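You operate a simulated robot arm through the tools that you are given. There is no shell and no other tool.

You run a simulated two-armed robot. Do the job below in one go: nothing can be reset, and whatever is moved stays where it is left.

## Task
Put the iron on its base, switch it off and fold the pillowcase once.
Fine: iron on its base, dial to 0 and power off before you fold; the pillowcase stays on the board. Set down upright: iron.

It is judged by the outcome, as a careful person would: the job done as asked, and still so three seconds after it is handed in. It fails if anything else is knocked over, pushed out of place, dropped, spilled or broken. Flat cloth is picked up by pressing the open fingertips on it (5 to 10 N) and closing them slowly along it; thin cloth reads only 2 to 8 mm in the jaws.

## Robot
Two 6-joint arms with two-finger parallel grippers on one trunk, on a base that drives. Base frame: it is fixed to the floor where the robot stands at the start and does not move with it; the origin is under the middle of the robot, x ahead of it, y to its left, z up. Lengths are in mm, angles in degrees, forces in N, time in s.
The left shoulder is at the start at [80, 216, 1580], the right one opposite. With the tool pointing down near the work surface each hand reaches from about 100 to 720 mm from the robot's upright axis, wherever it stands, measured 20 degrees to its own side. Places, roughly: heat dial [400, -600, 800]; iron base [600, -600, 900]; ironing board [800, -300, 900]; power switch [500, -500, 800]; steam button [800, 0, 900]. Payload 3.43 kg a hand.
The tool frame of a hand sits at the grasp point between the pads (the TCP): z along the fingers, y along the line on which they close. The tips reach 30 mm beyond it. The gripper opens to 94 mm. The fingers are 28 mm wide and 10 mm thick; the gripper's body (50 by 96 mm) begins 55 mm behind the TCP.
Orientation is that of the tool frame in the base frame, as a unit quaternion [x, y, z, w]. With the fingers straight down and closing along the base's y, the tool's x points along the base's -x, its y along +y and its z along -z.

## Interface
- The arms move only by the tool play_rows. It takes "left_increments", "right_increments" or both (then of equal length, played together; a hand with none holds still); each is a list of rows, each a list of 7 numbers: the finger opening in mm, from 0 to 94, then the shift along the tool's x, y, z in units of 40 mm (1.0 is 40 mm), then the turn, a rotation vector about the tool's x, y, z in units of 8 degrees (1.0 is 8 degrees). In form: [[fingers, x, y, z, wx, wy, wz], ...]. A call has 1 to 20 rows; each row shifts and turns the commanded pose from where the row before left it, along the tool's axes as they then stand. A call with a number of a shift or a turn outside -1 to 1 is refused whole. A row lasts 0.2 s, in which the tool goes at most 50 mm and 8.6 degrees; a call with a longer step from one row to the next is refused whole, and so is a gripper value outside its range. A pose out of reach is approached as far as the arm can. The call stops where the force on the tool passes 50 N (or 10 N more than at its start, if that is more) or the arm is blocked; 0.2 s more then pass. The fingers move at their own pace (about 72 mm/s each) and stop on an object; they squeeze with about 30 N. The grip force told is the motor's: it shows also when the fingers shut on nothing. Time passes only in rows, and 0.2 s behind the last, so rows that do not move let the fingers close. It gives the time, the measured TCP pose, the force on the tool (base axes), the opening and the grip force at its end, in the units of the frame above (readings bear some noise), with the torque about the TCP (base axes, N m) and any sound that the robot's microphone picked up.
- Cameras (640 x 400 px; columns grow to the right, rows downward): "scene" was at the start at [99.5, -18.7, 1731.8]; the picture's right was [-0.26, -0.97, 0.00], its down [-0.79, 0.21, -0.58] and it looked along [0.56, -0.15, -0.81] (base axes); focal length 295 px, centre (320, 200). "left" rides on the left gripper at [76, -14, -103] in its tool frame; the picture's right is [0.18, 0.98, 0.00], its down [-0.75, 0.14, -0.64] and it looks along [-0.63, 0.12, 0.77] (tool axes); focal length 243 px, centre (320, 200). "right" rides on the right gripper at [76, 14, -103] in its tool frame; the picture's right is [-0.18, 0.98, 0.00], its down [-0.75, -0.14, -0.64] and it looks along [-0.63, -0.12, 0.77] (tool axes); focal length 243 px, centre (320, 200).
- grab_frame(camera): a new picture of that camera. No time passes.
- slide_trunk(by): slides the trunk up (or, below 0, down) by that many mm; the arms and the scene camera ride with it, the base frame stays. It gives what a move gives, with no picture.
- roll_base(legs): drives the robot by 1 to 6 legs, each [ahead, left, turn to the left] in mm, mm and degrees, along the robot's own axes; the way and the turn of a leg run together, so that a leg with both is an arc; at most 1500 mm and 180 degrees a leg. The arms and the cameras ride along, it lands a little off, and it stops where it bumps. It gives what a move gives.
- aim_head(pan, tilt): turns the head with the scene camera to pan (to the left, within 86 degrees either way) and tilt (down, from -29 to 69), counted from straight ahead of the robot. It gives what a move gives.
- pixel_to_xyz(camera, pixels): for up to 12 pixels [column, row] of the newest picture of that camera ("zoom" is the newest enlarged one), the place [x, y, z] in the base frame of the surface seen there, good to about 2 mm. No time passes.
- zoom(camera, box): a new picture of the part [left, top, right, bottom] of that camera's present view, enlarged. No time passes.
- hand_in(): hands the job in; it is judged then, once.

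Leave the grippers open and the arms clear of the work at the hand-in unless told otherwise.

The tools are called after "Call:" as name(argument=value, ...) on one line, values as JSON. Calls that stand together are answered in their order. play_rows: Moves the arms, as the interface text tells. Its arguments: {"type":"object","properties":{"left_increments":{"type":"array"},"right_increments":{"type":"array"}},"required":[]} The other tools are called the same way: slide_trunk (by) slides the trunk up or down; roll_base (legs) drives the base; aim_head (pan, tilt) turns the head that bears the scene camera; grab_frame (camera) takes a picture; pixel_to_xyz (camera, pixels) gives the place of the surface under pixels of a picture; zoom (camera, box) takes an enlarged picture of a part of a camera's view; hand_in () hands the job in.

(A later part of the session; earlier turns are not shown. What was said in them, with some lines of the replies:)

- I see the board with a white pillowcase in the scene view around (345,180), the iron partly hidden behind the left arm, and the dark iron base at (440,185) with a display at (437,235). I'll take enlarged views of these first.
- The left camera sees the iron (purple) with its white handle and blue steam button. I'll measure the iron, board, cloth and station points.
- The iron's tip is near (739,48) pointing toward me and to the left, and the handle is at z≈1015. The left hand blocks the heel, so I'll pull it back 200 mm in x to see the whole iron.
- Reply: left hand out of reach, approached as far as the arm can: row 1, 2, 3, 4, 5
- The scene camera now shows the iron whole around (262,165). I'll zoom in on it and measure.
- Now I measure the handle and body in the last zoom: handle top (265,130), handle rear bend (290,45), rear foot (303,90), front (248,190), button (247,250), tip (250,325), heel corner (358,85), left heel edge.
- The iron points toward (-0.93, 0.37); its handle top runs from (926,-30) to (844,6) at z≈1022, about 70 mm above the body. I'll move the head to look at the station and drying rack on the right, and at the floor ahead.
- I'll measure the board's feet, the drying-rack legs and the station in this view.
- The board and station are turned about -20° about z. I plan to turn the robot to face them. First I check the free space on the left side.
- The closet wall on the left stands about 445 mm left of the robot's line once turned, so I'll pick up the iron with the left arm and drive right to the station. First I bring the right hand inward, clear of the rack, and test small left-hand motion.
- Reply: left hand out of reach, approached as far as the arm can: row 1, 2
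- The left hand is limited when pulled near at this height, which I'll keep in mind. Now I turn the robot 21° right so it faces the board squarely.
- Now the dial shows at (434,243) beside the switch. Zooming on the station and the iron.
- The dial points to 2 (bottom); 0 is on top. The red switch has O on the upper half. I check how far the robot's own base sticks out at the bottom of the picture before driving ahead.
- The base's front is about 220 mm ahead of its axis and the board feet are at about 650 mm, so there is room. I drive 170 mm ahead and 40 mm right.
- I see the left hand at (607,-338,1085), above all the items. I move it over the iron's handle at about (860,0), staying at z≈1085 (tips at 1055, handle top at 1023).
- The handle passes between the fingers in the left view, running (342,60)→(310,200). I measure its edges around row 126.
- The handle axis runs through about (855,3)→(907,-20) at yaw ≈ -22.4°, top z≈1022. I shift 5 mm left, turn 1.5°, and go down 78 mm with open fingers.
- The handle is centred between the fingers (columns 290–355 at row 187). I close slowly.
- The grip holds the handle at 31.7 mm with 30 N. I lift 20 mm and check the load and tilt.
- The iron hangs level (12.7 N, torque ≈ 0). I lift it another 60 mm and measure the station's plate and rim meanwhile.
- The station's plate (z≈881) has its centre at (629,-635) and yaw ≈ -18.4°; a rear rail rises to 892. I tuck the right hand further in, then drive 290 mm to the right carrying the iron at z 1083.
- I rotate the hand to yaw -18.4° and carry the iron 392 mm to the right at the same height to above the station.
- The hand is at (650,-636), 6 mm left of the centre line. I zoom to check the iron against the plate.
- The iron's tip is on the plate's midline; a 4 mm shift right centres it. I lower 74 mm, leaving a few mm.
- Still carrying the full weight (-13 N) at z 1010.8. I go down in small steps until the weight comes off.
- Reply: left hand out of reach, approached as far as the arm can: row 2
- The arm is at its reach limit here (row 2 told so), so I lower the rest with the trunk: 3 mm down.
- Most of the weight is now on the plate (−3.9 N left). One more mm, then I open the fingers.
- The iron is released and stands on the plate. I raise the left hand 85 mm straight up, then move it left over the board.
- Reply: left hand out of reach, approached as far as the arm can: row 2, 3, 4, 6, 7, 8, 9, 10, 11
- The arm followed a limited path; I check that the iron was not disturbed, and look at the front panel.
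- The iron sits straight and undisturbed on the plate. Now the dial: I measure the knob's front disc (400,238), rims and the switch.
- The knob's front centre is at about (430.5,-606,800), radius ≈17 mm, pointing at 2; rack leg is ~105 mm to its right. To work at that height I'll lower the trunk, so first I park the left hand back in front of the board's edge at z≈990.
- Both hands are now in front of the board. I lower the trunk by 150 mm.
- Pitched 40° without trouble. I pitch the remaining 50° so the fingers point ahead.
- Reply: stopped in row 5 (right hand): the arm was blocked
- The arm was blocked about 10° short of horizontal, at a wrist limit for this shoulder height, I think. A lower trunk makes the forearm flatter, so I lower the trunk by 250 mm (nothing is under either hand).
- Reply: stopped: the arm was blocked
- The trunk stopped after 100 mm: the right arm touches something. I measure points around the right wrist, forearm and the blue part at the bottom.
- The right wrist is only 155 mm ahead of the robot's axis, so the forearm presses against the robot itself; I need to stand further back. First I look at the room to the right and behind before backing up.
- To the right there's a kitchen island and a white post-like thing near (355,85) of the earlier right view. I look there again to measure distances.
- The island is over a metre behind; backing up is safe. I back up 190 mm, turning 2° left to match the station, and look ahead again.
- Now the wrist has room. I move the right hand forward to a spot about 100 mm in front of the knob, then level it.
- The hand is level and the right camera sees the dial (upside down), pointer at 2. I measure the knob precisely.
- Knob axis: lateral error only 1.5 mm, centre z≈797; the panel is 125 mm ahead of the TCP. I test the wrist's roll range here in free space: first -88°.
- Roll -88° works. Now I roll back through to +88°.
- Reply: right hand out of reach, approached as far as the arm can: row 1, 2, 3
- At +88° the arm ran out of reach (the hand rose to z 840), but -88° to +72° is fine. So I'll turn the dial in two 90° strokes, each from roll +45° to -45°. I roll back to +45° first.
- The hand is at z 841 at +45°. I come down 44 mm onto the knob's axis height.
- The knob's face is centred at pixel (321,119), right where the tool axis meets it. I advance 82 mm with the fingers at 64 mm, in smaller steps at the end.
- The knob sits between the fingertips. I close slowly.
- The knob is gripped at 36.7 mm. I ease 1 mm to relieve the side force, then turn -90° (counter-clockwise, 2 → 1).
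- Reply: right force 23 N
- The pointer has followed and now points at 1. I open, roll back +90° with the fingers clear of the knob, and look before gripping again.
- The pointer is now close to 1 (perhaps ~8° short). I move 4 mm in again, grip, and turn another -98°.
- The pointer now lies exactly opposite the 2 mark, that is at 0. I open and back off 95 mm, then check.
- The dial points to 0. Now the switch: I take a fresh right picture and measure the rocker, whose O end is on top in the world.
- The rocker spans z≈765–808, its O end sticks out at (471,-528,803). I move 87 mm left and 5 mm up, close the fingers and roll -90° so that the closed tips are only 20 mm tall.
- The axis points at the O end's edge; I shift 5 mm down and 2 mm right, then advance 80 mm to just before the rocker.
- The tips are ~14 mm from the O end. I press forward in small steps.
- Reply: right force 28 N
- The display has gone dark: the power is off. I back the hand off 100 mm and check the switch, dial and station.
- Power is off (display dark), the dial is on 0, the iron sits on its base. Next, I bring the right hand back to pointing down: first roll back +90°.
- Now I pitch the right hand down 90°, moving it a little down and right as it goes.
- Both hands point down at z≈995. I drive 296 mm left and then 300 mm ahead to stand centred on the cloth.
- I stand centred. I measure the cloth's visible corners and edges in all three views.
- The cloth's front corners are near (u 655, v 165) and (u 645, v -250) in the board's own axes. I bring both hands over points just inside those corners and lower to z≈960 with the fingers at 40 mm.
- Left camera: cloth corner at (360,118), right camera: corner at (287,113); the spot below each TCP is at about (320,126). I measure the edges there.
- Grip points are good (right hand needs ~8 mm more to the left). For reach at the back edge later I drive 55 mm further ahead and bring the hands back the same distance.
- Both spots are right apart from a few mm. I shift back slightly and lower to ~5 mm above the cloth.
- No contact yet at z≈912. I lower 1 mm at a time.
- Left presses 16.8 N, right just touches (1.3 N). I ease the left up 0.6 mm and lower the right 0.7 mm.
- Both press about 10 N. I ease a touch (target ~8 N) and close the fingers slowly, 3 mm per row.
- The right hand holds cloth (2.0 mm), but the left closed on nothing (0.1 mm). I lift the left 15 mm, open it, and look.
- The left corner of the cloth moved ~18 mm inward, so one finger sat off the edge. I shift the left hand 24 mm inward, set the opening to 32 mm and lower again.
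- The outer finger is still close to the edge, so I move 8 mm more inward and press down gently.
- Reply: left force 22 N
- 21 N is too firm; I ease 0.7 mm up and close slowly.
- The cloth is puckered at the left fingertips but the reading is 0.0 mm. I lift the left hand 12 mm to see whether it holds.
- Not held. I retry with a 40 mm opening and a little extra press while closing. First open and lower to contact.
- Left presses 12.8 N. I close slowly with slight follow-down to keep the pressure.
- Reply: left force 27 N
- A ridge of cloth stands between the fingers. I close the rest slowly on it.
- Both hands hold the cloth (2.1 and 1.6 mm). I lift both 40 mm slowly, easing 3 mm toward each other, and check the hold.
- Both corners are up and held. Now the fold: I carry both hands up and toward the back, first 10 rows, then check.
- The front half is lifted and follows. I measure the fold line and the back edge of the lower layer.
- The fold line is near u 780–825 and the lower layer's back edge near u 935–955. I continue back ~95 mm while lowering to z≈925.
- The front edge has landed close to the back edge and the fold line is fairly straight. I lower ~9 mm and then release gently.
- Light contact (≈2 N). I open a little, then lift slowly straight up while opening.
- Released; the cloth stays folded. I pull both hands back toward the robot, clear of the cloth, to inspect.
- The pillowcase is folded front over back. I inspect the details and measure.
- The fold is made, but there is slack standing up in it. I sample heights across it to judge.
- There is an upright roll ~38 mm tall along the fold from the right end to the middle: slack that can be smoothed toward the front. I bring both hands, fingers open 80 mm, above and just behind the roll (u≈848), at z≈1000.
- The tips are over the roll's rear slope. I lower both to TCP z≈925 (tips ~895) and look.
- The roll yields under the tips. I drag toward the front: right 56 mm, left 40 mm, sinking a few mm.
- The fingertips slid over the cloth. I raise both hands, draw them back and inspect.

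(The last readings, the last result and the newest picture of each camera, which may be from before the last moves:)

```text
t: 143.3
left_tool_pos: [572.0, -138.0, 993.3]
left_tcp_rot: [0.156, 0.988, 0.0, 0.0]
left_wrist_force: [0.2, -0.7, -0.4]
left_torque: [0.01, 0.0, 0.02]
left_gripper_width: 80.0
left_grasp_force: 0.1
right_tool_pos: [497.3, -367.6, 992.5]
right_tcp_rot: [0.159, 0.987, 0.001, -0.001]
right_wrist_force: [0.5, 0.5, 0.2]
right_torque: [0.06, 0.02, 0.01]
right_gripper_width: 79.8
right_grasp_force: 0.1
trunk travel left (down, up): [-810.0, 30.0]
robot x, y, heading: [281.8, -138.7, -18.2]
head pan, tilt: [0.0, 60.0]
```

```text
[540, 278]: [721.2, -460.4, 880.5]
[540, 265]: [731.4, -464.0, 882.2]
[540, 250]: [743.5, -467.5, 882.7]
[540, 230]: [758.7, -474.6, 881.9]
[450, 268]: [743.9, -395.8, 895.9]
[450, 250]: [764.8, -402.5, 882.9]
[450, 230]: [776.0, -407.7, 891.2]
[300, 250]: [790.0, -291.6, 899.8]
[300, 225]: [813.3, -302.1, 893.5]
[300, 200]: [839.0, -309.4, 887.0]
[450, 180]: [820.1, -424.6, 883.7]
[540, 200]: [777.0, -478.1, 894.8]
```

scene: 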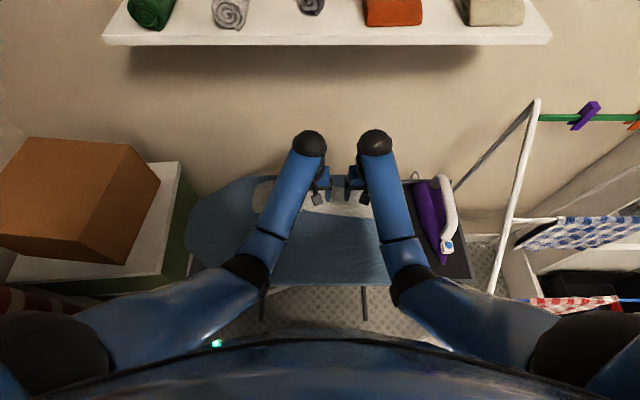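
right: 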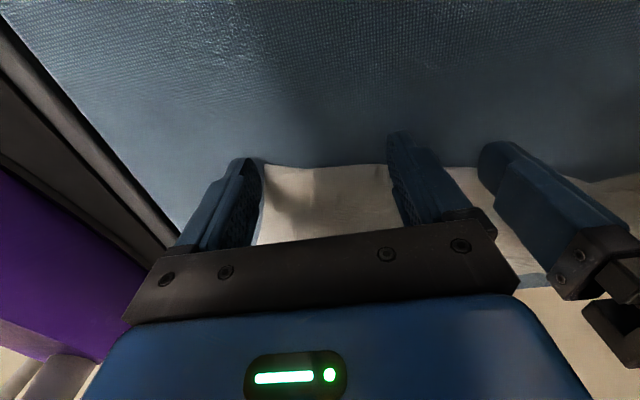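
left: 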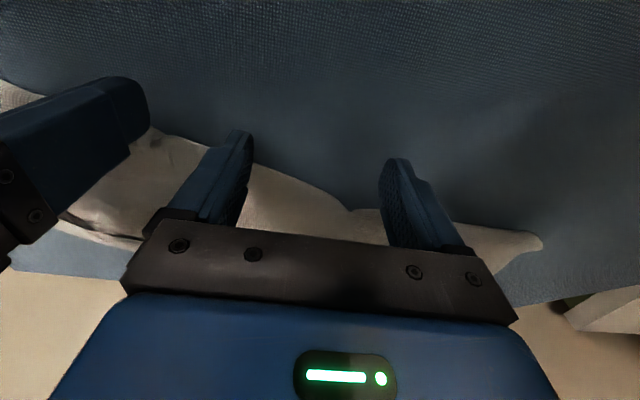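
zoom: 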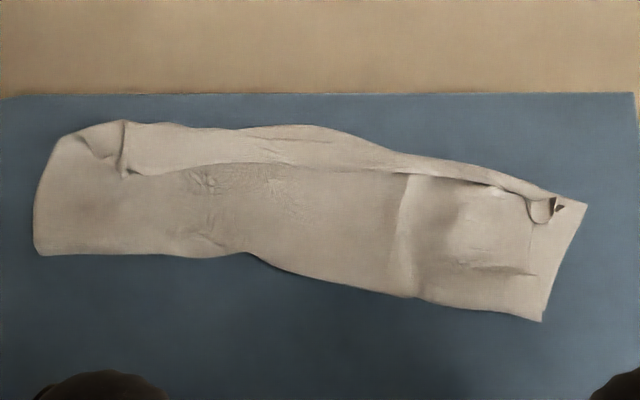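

Much better: the slack rolled out forward and the fold lies nearly flat. I measure the outline.

Call:
pixel_to_xyz(camera="zoom", pixels=[[538, 318], [585, 205], [412, 294], [430, 158], [300, 268], [300, 128], [200, 255], [200, 128], [45, 250], [70, 140], [120, 252], [125, 125]])

Call:
pixel_to_xyz(camera="zoom", pixels=[[400, 285], [380, 270], [340, 265], [250, 245], [150, 240], [80, 240], [80, 180], [150, 150], [250, 150], [350, 150], [500, 300], [480, 240]])

```text
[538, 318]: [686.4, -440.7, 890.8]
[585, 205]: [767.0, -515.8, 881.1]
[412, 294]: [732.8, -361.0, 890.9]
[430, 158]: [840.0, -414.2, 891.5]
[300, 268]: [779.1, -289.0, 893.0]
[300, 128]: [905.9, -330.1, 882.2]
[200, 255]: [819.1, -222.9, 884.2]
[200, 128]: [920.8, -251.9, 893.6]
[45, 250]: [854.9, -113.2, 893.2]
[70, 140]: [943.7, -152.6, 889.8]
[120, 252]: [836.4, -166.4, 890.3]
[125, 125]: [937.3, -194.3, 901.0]
```

```text
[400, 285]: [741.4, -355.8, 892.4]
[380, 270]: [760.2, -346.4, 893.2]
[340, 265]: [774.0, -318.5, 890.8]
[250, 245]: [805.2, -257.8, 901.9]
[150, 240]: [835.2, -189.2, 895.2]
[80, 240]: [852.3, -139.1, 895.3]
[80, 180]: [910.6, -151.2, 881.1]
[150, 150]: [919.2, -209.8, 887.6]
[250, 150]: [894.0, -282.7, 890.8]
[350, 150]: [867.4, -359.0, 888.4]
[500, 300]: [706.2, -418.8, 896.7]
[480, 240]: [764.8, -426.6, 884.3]
```

The fold's depth is ~100–130 mm against an ideal ~150, so some slack remains. I do a second smoothing pass on the middle and left: hands to v≈+75 and v≈-75, behind the fold.

Call:
play_rows(left_increments=[[80, -0.934, 0.081, 0, 0, 0, 0], [80, -0.934, 0.081, 0, 0, 0, 0], [80, -0.934, 0.081, 0, 0, 0, 0], [80, -0.934, 0.081, 0, 0, 0, 0], [80, -0.934, 0.081, 0, 0, 0, 0], [80, -0.934, 0.081, 0, 0, 0, 0], [80, -0.934, 0.081, 0, 0, 0, 0], [80, -0.934, 0.081, 0, 0, 0, 0], [80, 0, 0, 0.5, 0, 0, 0], [80, 0, 0, 0.5, 0, 0, 0], [80, 0, 0, 0.5, 0, 0, 0], [80, 0, 0, 0.3, 0, 0, 0], [80, 0, 0, 0, 0, 0, 0]], right_increments=[[80, -0.885, 0.369, 0, 0, 0, 0], [80, -0.885, 0.369, 0, 0, 0, 0], [80, -0.885, 0.369, 0, 0, 0, 0], [80, -0.885, 0.369, 0, 0, 0, 0], [80, -0.885, 0.369, 0, 0, 0, 0], [80, -0.885, 0.369, 0, 0, 0, 0], [80, -0.885, 0.369, 0, 0, 0, 0], [80, -0.885, 0.369, 0, 0, 0, 0], [80, 0, 0, 0.5, 0, 0, 0], [80, 0, 0, 0.5, 0, 0, 0], [80, 0, 0, 0.5, 0, 0, 0], [80, 0, 0, 0.3, 0, 0, 0], [80, 0, 0, 0, 0, 0, 0]])

Call:
grab_frame(camera="left")

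Call:
grab_frame(camera="right")

```text
t: 146.1
left_tool_pos: [862.9, -206.5, 922.1]
left_tcp_rot: [0.156, 0.988, 0.0, 0.001]
left_wrist_force: [0.1, 0.0, 0.2]
left_torque: [-0.03, -0.02, 0.05]
left_gripper_width: 80.0
left_grasp_force: 0.1
right_tool_pos: [805.4, -342.9, 923.1]
right_tcp_rot: [0.158, 0.987, 0.001, 0.0]
right_wrist_force: [-0.5, -0.7, -0.5]
right_torque: [0.01, -0.01, -0.01]
right_gripper_width: 80.2
right_grasp_force: 0.0
trunk travel left (down, up): [-810.0, 30.0]
robot x, y, heading: [287.9, -138.6, -18.4]
head pan, tilt: [0.0, 60.0]
```

```text
taken
```

left: 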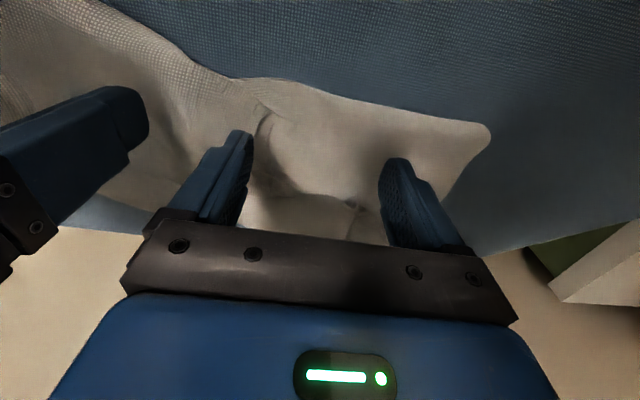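

```text
taken
```

right: 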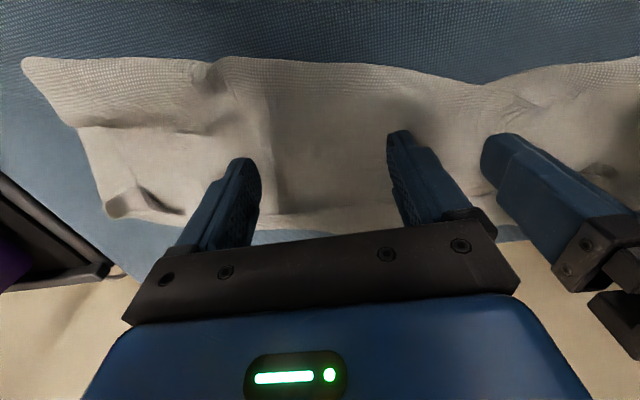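

Well placed behind the fold. I lower 8 mm and drag 80 mm toward the front.

Call:
play_rows(left_increments=[[80, 0.05, 0, 0.1, 0, 0, 0], [80, 0.1, 0, 0.08, 0, 0, 0], [80, 0.2, 0, 0, 0, 0, 0], [80, 0.2, 0, 0, 0, 0, 0], [80, 0.2, 0, 0, 0, 0, 0], [80, 0.2, 0, 0, 0, 0, 0], [80, 0.2, 0, 0, 0, 0, 0], [80, 0.2, 0, 0, 0, 0, 0], [80, 0.2, 0, 0, 0, 0, 0], [80, 0.2, 0, 0, 0, 0, 0], [80, 0.2, 0, 0, 0, 0, 0], [80, 0, 0, 0, 0, 0, 0]], right_increments=[[80, 0.05, 0, 0.1, 0, 0, 0], [80, 0.1, 0, 0.09, 0, 0, 0], [80, 0.2, 0, 0, 0, 0, 0], [80, 0.2, 0, 0, 0, 0, 0], [80, 0.2, 0, 0, 0, 0, 0], [80, 0.2, 0, 0, 0, 0, 0], [80, 0.2, 0, 0, 0, 0, 0], [80, 0.2, 0, 0, 0, 0, 0], [80, 0.2, 0, 0, 0, 0, 0], [80, 0.2, 0, 0, 0, 0, 0], [80, 0.2, 0, 0, 0, 0, 0], [80, 0, 0, 0, 0, 0, 0]])

Call:
play_rows(left_increments=[[80, 0.2, 0, -0.5, 0, 0, 0], [80, 0.6, 0.1, -0.6, 0, 0, 0], [80, 0.9, 0.1, -0.6, 0, 0, 0], [80, 0.9, 0.1, -0.3, 0, 0, 0], [80, 0.9, 0.1, 0, 0, 0, 0], [80, 0.9, 0.1, 0, 0, 0, 0], [80, 0.9, 0.1, 0, 0, 0, 0], [80, 0, 0, 0, 0, 0, 0]], right_increments=[[80, 0.2, 0, -0.5, 0, 0, 0], [80, 0.6, -0.3, -0.6, 0, 0, 0], [80, 0.9, -0.3, -0.6, 0, 0, 0], [80, 0.9, -0.4, -0.3, 0, 0, 0], [80, 0.9, -0.4, 0, 0, 0, 0], [80, 0.9, -0.4, 0, 0, 0, 0], [80, 0.9, -0.4, 0, 0, 0, 0], [80, 0, 0, 0, 0, 0, 0]])

Call:
zoom(camera="scene", box=[245, 160, 395, 240])

```text
t: 148.7
left_tool_pos: [788.2, -181.5, 914.1]
left_tcp_rot: [0.156, 0.988, 0.0, 0.001]
left_wrist_force: [1.3, -0.8, -0.5]
left_torque: [0.01, 0.0, -0.04]
left_gripper_width: 80.0
left_grasp_force: 0.1
right_tool_pos: [731.4, -319.4, 913.8]
right_tcp_rot: [0.158, 0.987, 0.0, -0.001]
right_wrist_force: [-0.7, -1.2, 0.3]
right_torque: [0.05, 0.0, -0.04]
right_gripper_width: 80.0
right_grasp_force: 0.0
trunk travel left (down, up): [-810.0, 30.0]
robot x, y, heading: [285.1, -140.8, -18.2]
head pan, tilt: [0.0, 60.0]
```

```text
t: 150.5
left_tool_pos: [593.9, -94.4, 992.8]
left_tcp_rot: [0.157, 0.988, -0.002, 0.001]
left_wrist_force: [0.3, 0.4, -0.2]
left_torque: [-0.01, -0.02, 0.0]
left_gripper_width: 79.9
left_grasp_force: 0.0
right_tool_pos: [502.3, -336.9, 994.3]
right_tcp_rot: [0.158, 0.987, 0.0, 0.001]
right_wrist_force: [0.5, -0.2, 0.6]
right_torque: [0.0, 0.02, 0.03]
right_gripper_width: 80.1
right_grasp_force: 0.0
trunk travel left (down, up): [-810.0, 30.0]
robot x, y, heading: [282.1, -139.4, -18.2]
head pan, tilt: [0.0, 60.0]
```

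```text
4.27 times, centred on (320, 200) of scene
```

zoom: 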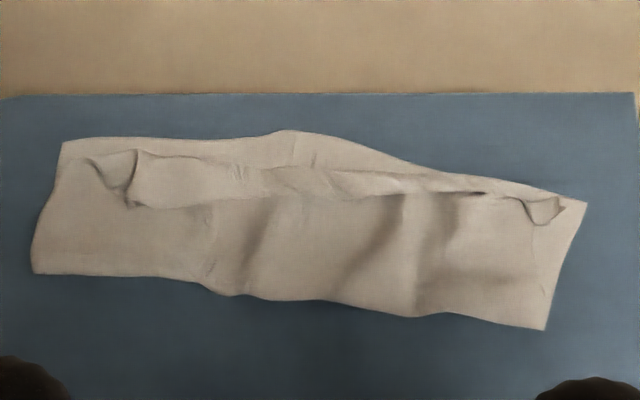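

The fold has widened and lies flatter. I measure again.

Call:
pixel_to_xyz(camera="zoom", pixels=[[540, 326], [585, 205], [412, 312], [430, 168], [300, 296], [300, 135], [200, 275], [200, 145], [38, 270], [65, 145], [240, 285], [480, 318]])

Call:
pixel_to_xyz(camera="zoom", pixels=[[140, 160], [135, 205], [250, 180], [350, 180], [450, 180], [540, 210], [270, 220], [380, 220], [430, 260], [100, 220], [500, 280], [200, 250]])

```text
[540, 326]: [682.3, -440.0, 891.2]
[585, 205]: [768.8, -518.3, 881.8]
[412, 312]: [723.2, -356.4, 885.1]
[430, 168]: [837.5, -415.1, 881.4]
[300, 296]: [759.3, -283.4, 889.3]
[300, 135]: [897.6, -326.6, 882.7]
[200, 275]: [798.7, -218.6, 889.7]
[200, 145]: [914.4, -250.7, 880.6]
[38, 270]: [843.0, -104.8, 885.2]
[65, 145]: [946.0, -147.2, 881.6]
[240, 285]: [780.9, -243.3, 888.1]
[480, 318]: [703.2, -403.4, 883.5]
```

```text
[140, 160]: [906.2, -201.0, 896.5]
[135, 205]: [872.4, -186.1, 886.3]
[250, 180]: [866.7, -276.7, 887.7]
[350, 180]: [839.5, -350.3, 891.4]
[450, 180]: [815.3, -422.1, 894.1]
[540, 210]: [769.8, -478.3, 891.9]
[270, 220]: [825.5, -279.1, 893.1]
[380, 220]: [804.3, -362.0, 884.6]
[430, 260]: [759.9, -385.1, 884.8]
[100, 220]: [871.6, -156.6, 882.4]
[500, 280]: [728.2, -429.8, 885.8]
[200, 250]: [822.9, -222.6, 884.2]
```

The fold is flat with depth 107–145 mm. One more pass on the two ends (v≈+110 and v≈-182) to draw out the rest.

Call:
play_rows(left_increments=[[80, -0.928, 0.04, 0, 0, 0, 0], [80, -0.928, 0.04, 0, 0, 0, 0], [80, -0.928, 0.04, 0, 0, 0, 0], [80, -0.928, 0.04, 0, 0, 0, 0], [80, -0.928, 0.04, 0, 0, 0, 0], [80, -0.928, 0.04, 0, 0, 0, 0], [80, -0.928, 0.04, 0, 0, 0, 0], [80, -0.928, 0.04, 0, 0, 0, 0], [80, 0, 0, 0.5, 0, 0, 0], [80, 0, 0, 0.5, 0, 0, 0], [80, 0, 0, 0.5, 0, 0, 0], [80, 0, 0, 0.45, 0, 0, 0], [80, 0, 0, 0, 0, 0, 0]], right_increments=[[80, -0.844, -0.0625, 0, 0, 0, 0], [80, -0.844, -0.0625, 0, 0, 0, 0], [80, -0.844, -0.0625, 0, 0, 0, 0], [80, -0.844, -0.0625, 0, 0, 0, 0], [80, -0.844, -0.0625, 0, 0, 0, 0], [80, -0.844, -0.0625, 0, 0, 0, 0], [80, -0.844, -0.0625, 0, 0, 0, 0], [80, -0.844, -0.0625, 0, 0, 0, 0], [80, 0, 0, 0.5, 0, 0, 0], [80, 0, 0, 0.5, 0, 0, 0], [80, 0, 0, 0.5, 0, 0, 0], [80, 0, 0, 0.48, 0, 0, 0], [80, 0, 0, 0, 0, 0, 0]])

Call:
grab_frame(camera="left")

Call:
grab_frame(camera="right")

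```text
t: 153.3
left_tool_pos: [881.7, -171.7, 916.9]
left_tcp_rot: [0.157, 0.988, 0.0, 0.001]
left_wrist_force: [-0.3, 0.3, 0.2]
left_torque: [0.01, 0.0, 0.03]
left_gripper_width: 80.2
left_grasp_force: 0.1
right_tool_pos: [751.9, -439.6, 914.3]
right_tcp_rot: [0.158, 0.987, -0.001, 0.001]
right_wrist_force: [0.3, 0.7, 0.0]
right_torque: [0.01, -0.01, 0.01]
right_gripper_width: 80.1
right_grasp_force: 0.0
trunk travel left (down, up): [-810.0, 30.0]
robot x, y, heading: [280.2, -143.5, -18.1]
head pan, tilt: [0.0, 60.0]
```

```text
taken
```

left: 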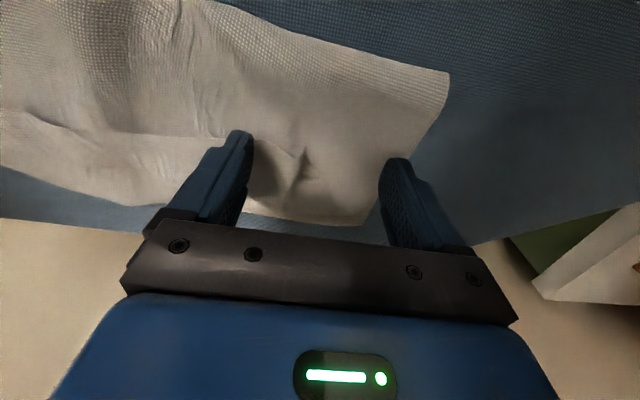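

```text
taken
```

right: 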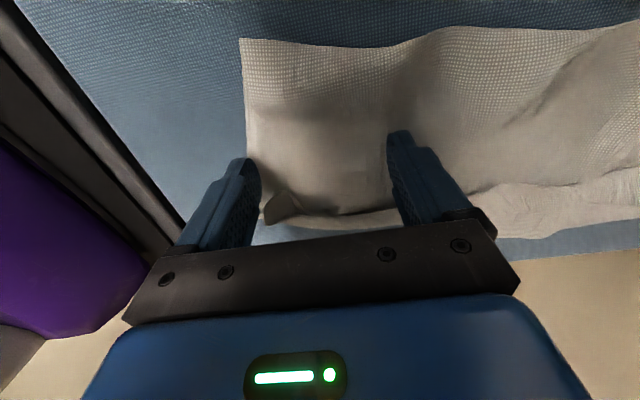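

It looks flat and fairly neat. I narrow the fingers to 50 mm so both tips are on the cloth, and drag 85 mm to the front.

Call:
play_rows(left_increments=[[50, 0, 0, -0.1, 0, 0, 0], [50, 0, 0, 0, 0, 0, 0], [50, 0, 0, 0.17, 0, 0, 0], [50, 0.2, 0, 0, 0, 0, 0], [50, 0.2, 0, 0, 0, 0, 0], [50, 0.2, 0, 0, 0, 0, 0], [50, 0.2, 0, 0, 0, 0, 0], [50, 0.2, 0, 0, 0, 0, 0], [50, 0.2, 0, 0, 0, 0, 0], [50, 0.2, 0, 0, 0, 0, 0], [50, 0.2, 0, 0, 0, 0, 0], [50, 0.2, 0, 0, 0, 0, 0], [50, 0.2, 0, 0, 0, 0, 0], [50, 0, 0, 0, 0, 0, 0]], right_increments=[[50, 0, 0, -0.1, 0, 0, 0], [50, 0, 0, 0, 0, 0, 0], [50, 0, 0, 0.11, 0, 0, 0], [50, 0.2, 0, 0, 0, 0, 0], [50, 0.2, 0, 0, 0, 0, 0], [50, 0.2, 0, 0, 0, 0, 0], [50, 0.2, 0, 0, 0, 0, 0], [50, 0.2, 0, 0, 0, 0, 0], [50, 0.2, 0, 0, 0, 0, 0], [50, 0.2, 0, 0, 0, 0, 0], [50, 0.2, 0, 0, 0, 0, 0], [50, 0.2, 0, 0, 0, 0, 0], [50, 0.2, 0, 0, 0, 0, 0], [50, 0, 0, 0, 0, 0, 0]])

Call:
play_rows(left_increments=[[50, 0.2, 0, -0.5, 0, 0, 0], [60, 0.6, 0, -0.6, 0, 0, 0], [70, 0.9, 0, -0.6, 0, 0, 0], [80, 0.9, 0, -0.3, 0, 0, 0], [94, 0.9, 0, 0, 0, 0, 0], [94, 0.9, 0, 0, 0, 0, 0], [94, 0.9, 0, 0, 0, 0, 0], [94, 0, 0, 0, 0, 0, 0]], right_increments=[[50, 0.2, 0, -0.5, 0, 0, 0], [60, 0.6, 0, -0.6, 0, 0, 0], [70, 0.9, 0, -0.6, 0, 0, 0], [80, 0.9, 0, -0.3, 0, 0, 0], [94, 0.9, 0, 0, 0, 0, 0], [94, 0.9, 0, 0, 0, 0, 0], [94, 0.5, 0, 0, 0, 0, 0], [94, 0, 0, 0, 0, 0, 0]])

Call:
grab_frame(camera="scene")

Call:
zoom(camera="scene", box=[245, 160, 395, 240])

```text
t: 156.3
left_tool_pos: [804.2, -147.5, 913.8]
left_tcp_rot: [0.156, 0.988, 0.0, 0.0]
left_wrist_force: [-0.4, 0.6, -0.3]
left_torque: [0.0, 0.0, 0.01]
left_gripper_width: 50.1
left_grasp_force: 0.0
right_tool_pos: [676.4, -414.0, 914.3]
right_tcp_rot: [0.158, 0.987, -0.001, 0.001]
right_wrist_force: [0.4, 0.3, 0.1]
right_torque: [0.0, -0.01, 0.03]
right_gripper_width: 49.9
right_grasp_force: 0.0
trunk travel left (down, up): [-810.0, 30.0]
robot x, y, heading: [281.4, -141.4, -18.0]
head pan, tilt: [0.0, 60.0]
```

```text
t: 158.1
left_tool_pos: [605.0, -82.6, 992.2]
left_tcp_rot: [0.156, 0.988, -0.001, 0.001]
left_wrist_force: [0.1, -0.2, 0.4]
left_torque: [-0.02, -0.01, 0.0]
left_gripper_width: 93.9
left_grasp_force: 0.0
right_tool_pos: [490.0, -353.0, 992.6]
right_tcp_rot: [0.158, 0.987, -0.001, 0.0]
right_wrist_force: [-0.1, -0.1, 0.8]
right_torque: [0.01, 0.02, 0.01]
right_gripper_width: 93.9
right_grasp_force: 0.0
trunk travel left (down, up): [-810.0, 30.0]
robot x, y, heading: [287.3, -140.2, -18.2]
head pan, tilt: [0.0, 60.0]
```

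```text
taken
```

scene: 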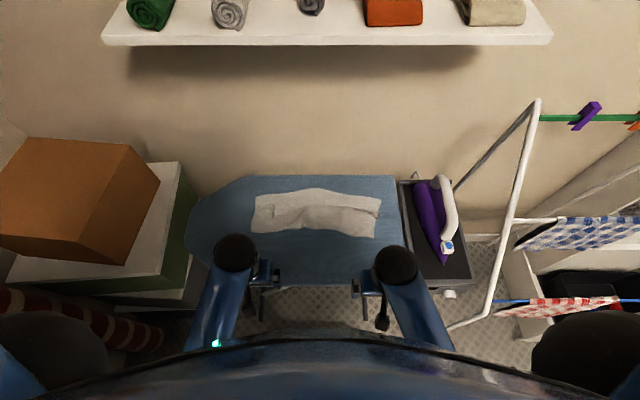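

```text
4.27 times, centred on (320, 200) of scene
```

zoom: 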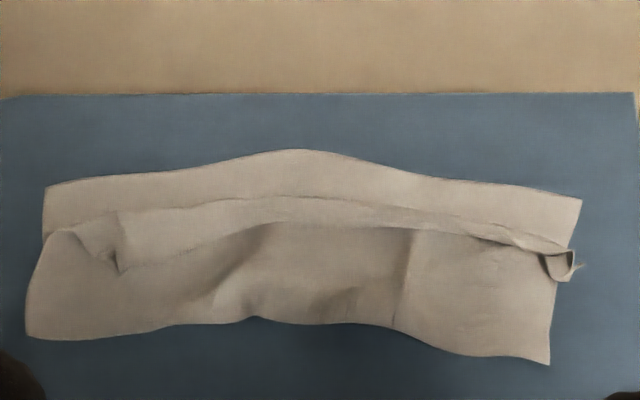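

Now the folded cloth is broad and flat, top edge short of the lower back edge. I measure the outline once more.

Call:
pixel_to_xyz(camera="zoom", pixels=[[547, 362], [580, 202], [412, 338], [420, 178], [300, 322], [300, 153], [200, 323], [200, 172], [30, 335], [48, 190], [560, 250], [60, 235]])

Call:
pixel_to_xyz(camera="zoom", pixels=[[120, 212], [200, 210], [300, 200], [400, 210], [500, 232], [570, 270], [110, 265], [250, 250], [350, 250], [450, 280], [150, 310], [260, 305]])

```text
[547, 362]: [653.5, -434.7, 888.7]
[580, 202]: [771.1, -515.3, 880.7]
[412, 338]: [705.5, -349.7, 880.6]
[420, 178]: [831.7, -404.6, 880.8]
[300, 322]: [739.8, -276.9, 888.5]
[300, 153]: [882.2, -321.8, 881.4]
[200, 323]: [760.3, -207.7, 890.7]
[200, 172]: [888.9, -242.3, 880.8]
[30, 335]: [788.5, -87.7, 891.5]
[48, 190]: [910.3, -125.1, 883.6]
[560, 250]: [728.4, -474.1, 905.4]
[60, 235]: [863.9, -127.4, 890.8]
```

```text
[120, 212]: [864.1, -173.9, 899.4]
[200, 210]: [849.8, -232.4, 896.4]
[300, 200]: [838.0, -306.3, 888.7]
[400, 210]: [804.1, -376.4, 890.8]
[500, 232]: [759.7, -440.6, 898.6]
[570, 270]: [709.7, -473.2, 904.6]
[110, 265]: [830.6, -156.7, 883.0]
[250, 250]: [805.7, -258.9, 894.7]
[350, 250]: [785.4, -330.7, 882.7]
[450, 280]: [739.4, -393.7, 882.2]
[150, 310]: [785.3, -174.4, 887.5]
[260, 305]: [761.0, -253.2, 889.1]
```

The fold depth is now ~130–149 mm and flat. The top layer's edge is a bit curled and ~40 mm short of the lower edge; I push that curl gently backward with the open tips just above the cloth (z 888). First move in front of the curl.

Call:
play_rows(left_increments=[[80, -0.886, -0.132, 0, 0, 0, 0], [80, -0.886, -0.132, 0, 0, 0, 0], [80, -0.886, -0.132, 0, 0, 0, 0], [80, -0.886, -0.132, 0, 0, 0, 0], [80, -0.886, -0.132, 0, 0, 0, 0], [80, -0.886, -0.132, 0, 0, 0, 0], [80, -0.886, -0.132, 0, 0, 0, 0], [80, 0, 0, 0.5, 0, 0, 0], [80, 0, 0, 0.5, 0, 0, 0], [80, 0, 0, 0.5, 0, 0, 0], [80, 0, 0, 0.36, 0, 0, 0], [80, 0, 0, 0, 0, 0, 0]], right_increments=[[80, -0.971, 0.379, 0, 0, 0, 0], [80, -0.971, 0.379, 0, 0, 0, 0], [80, -0.971, 0.379, 0, 0, 0, 0], [80, -0.971, 0.379, 0, 0, 0, 0], [80, -0.971, 0.379, 0, 0, 0, 0], [80, -0.971, 0.379, 0, 0, 0, 0], [80, -0.971, 0.379, 0, 0, 0, 0], [80, 0, 0, 0.5, 0, 0, 0], [80, 0, 0, 0.5, 0, 0, 0], [80, 0, 0, 0.5, 0, 0, 0], [80, 0, 0, 0.36, 0, 0, 0], [80, 0, 0, 0, 0, 0, 0]])

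Call:
play_rows(left_increments=[[80, -0.2, 0, 0, 0, 0, 0], [80, -0.2, 0, 0, 0, 0, 0], [80, -0.2, 0, 0, 0, 0, 0], [80, -0.2, 0, 0, 0, 0, 0], [80, -0.2, 0, 0, 0, 0, 0], [80, -0.2, 0, 0, 0, 0, 0], [80, -0.2, 0, 0, 0, 0, 0], [80, -0.2, 0, 0, 0, 0, 0], [80, 0, 0, -0.3, 0, 0, 0], [80, 0, 0, -0.6, 0, 0, 0], [80, 0, 0, -0.6, 0, 0, 0], [80, 0, 0, 0, 0, 0, 0]], right_increments=[[80, -0.2, 0, 0, 0, 0, 0], [80, -0.2, 0, 0, 0, 0, 0], [80, -0.2, 0, 0, 0, 0, 0], [80, -0.2, 0, 0, 0, 0, 0], [80, -0.2, 0, 0, 0, 0, 0], [80, -0.2, 0, 0, 0, 0, 0], [80, -0.2, 0, 0, 0, 0, 0], [80, -0.2, 0, 0, 0, 0, 0], [80, 0, 0, -0.3, 0, 0, 0], [80, 0, 0, -0.6, 0, 0, 0], [80, 0, 0, -0.6, 0, 0, 0], [80, 0, 0, 0, 0, 0, 0]])

Call:
grab_frame(camera="left")

Call:
grab_frame(camera="right")

```text
t: 160.7
left_tool_pos: [827.5, -192.7, 918.6]
left_tcp_rot: [0.156, 0.988, -0.001, 0.001]
left_wrist_force: [0.1, 0.2, -0.3]
left_torque: [-0.02, 0.01, 0.0]
left_gripper_width: 79.9
left_grasp_force: 0.0
right_tool_pos: [782.1, -337.6, 918.5]
right_tcp_rot: [0.158, 0.987, -0.001, 0.0]
right_wrist_force: [-0.2, 0.0, 0.6]
right_torque: [0.02, 0.01, 0.01]
right_gripper_width: 80.2
right_grasp_force: 0.0
trunk travel left (down, up): [-810.0, 30.0]
robot x, y, heading: [283.0, -143.5, -18.1]
head pan, tilt: [0.0, 60.0]
```

```text
t: 163.3
left_tool_pos: [888.7, -213.2, 980.0]
left_tcp_rot: [0.156, 0.988, -0.001, 0.0]
left_wrist_force: [0.0, -0.2, 0.6]
left_torque: [0.0, -0.04, 0.01]
left_gripper_width: 79.8
left_grasp_force: 0.0
right_tool_pos: [843.3, -356.3, 978.6]
right_tcp_rot: [0.159, 0.987, -0.001, 0.0]
right_wrist_force: [-1.1, 0.2, 0.5]
right_torque: [0.0, 0.03, -0.01]
right_gripper_width: 80.1
right_grasp_force: 0.1
trunk travel left (down, up): [-810.0, 30.0]
robot x, y, heading: [283.4, -139.3, -18.1]
head pan, tilt: [0.0, 60.0]
```

```text
taken
```

left: 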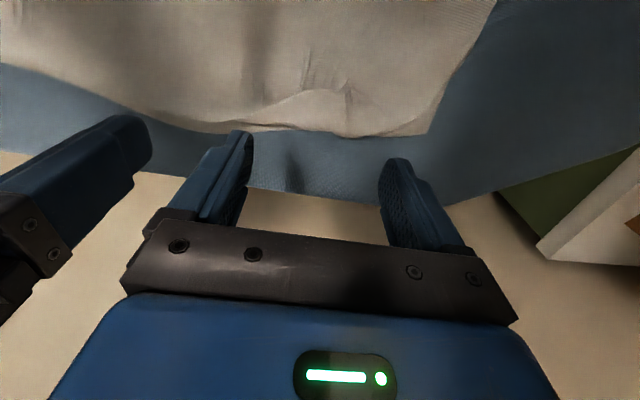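

```text
taken
```

right: 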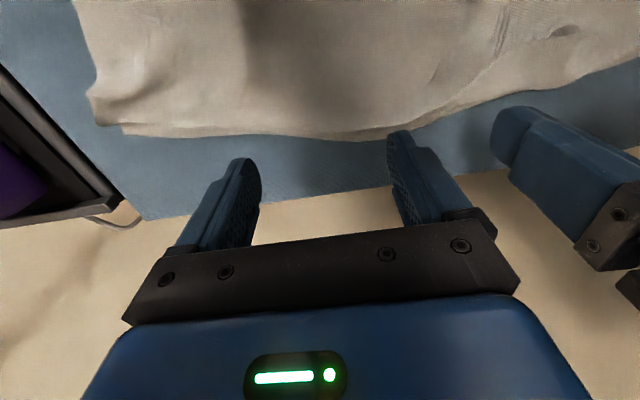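

The top edge has unrolled and now lies nearly on the lower edge. I pull the hands back to view it.

Call:
play_rows(left_increments=[[94, 0.6, 0.1, -0.2, 0, 0, 0], [94, 0.9, 0.2, -0.2, 0, 0, 0], [94, 1, 0.2, 0, 0, 0, 0], [94, 1, 0.2, 0, 0, 0, 0], [94, 1, 0.2, 0, 0, 0, 0], [94, 1, 0.2, 0, 0, 0, 0], [94, 1, 0.2, 0, 0, 0, 0], [94, 1, 0.2, 0, 0, 0, 0], [94, 0, 0, 0, 0, 0, 0]], right_increments=[[94, 0.6, -0.2, -0.2, 0, 0, 0], [94, 0.9, -0.3, -0.2, 0, 0, 0], [94, 1, -0.3, 0, 0, 0, 0], [94, 1, -0.3, 0, 0, 0, 0], [94, 1, -0.3, 0, 0, 0, 0], [94, 1, -0.3, 0, 0, 0, 0], [94, 1, -0.3, 0, 0, 0, 0], [94, 1, -0.3, 0, 0, 0, 0], [94, 0, 0, 0, 0, 0, 0]])

Call:
zoom(camera="scene", box=[245, 160, 395, 240])

Call:
grab_frame(camera="scene")

```text
t: 165.3
left_tool_pos: [625.0, -64.4, 994.1]
left_tcp_rot: [0.156, 0.988, 0.0, 0.0]
left_wrist_force: [0.1, 0.5, 0.5]
left_torque: [-0.01, 0.03, -0.04]
left_gripper_width: 94.2
left_grasp_force: 0.0
right_tool_pos: [528.2, -349.6, 994.9]
right_tcp_rot: [0.158, 0.987, 0.0, 0.001]
right_wrist_force: [0.0, 1.0, -0.1]
right_torque: [0.01, -0.01, -0.03]
right_gripper_width: 94.0
right_grasp_force: 0.0
trunk travel left (down, up): [-810.0, 30.0]
robot x, y, heading: [284.5, -138.4, -18.2]
head pan, tilt: [0.0, 60.0]
```

```text
4.27 times, centred on (320, 200) of scene
```

zoom: 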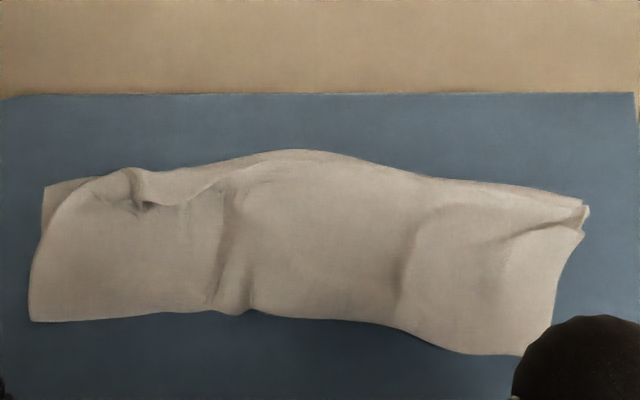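

```text
taken
```

scene: 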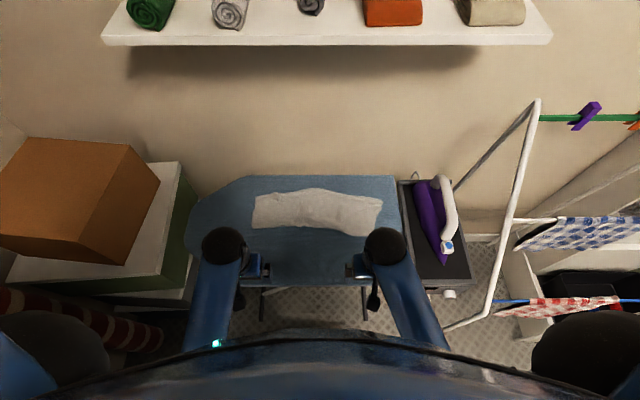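

The pillowcase is now folded neatly once and lies wholly on the board. I back the robot up 220 mm so the open hands are clear of the board, then do a last check of everything.

Call:
roll_base(legs=[[-220, 0, 0]])

Call:
aim_head(pan=-12, tilt=50)

Call:
grab_frame(camera="scene")

Call:
zoom(camera="scene", box=[200, 150, 440, 300])

```text
t: 167.0
left_tool_pos: [420.9, 3.4, 994.7]
left_tcp_rot: [0.157, 0.988, 0.0, -0.001]
left_wrist_force: [0.6, -0.1, -0.4]
left_torque: [0.0, 0.02, -0.01]
left_gripper_width: 94.1
left_grasp_force: 0.0
right_tool_pos: [325.0, -284.1, 993.0]
right_tcp_rot: [0.158, 0.988, 0.0, 0.0]
right_wrist_force: [0.7, 0.1, -0.1]
right_torque: [-0.01, 0.03, 0.0]
right_gripper_width: 94.1
right_grasp_force: 0.0
trunk travel left (down, up): [-810.0, 30.0]
robot x, y, heading: [75.7, -75.7, -18.5]
head pan, tilt: [0.0, 60.0]
```

```text
t: 167.7
left_tool_pos: [417.6, 3.7, 995.7]
left_tcp_rot: [0.157, 0.988, 0.0, 0.0]
left_wrist_force: [0.3, -0.1, -0.5]
left_torque: [0.02, 0.04, 0.01]
left_gripper_width: 94.0
left_grasp_force: 0.0
right_tool_pos: [322.3, -283.1, 995.2]
right_tcp_rot: [0.158, 0.987, -0.001, 0.002]
right_wrist_force: [0.4, -0.7, -0.1]
right_torque: [0.01, -0.03, -0.01]
right_gripper_width: 94.1
right_grasp_force: 0.0
trunk travel left (down, up): [-810.0, 30.0]
robot x, y, heading: [78.9, -69.3, -18.3]
head pan, tilt: [-12.0, 50.0]
```

```text
taken
```

scene: 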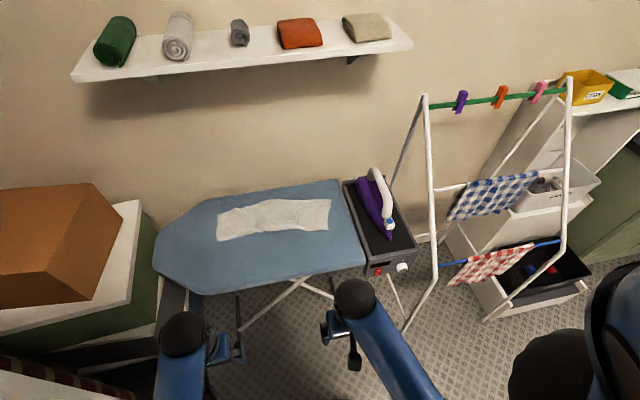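

```text
2.67 times, centred on (320, 225) of scene
```

zoom: 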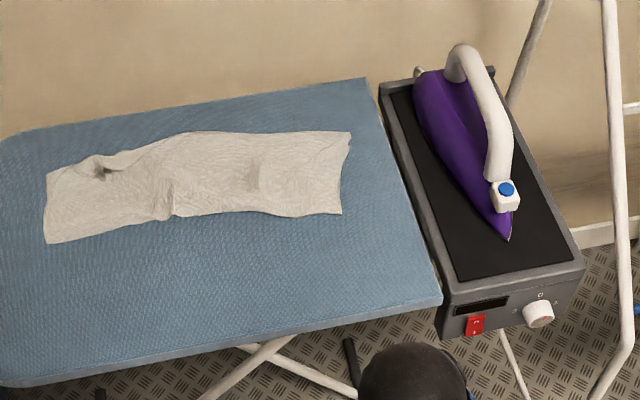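

The iron is on its base, the display is dark, the cloth is folded on the board. One last close look at the dial.

Call:
zoom(camera="scene", box=[355, 240, 425, 285])

```text
8.89 times, centred on (390, 262) of scene
```

zoom: 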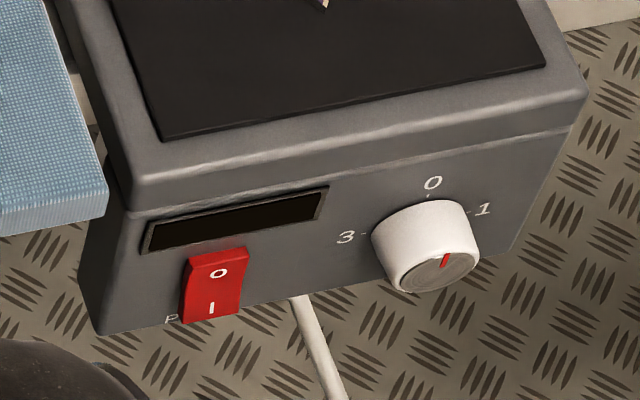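

The dial points at 0 and the switch is pressed to O with the display dark. The grippers are open and clear of the board, so I hand in.

Call:
hand_in()

```text
The job is handed in.
```

The iron is on its base and switched off, and the pillowcase is folded once on the board. The job is handed in, but I got no verdict back.

- **Iron:** it stands on its soleplate on the base plate, roughly centred. It stayed put after I let go.
- **Dial and power:** the dial points to 0. The switch is pressed to O and the display went dark. Both were done before the fold.
- **Pillowcase:** the front edge is folded over to the back edge, and it lies wholly on the board. It took a few smoothing passes to flatten, and some light wrinkles remain near the left corner and the middle. The whole cloth also shifted a few centimetres toward the front of the board.

I saw nothing else knocked over or moved. Both grippers were left open and clear of the work.
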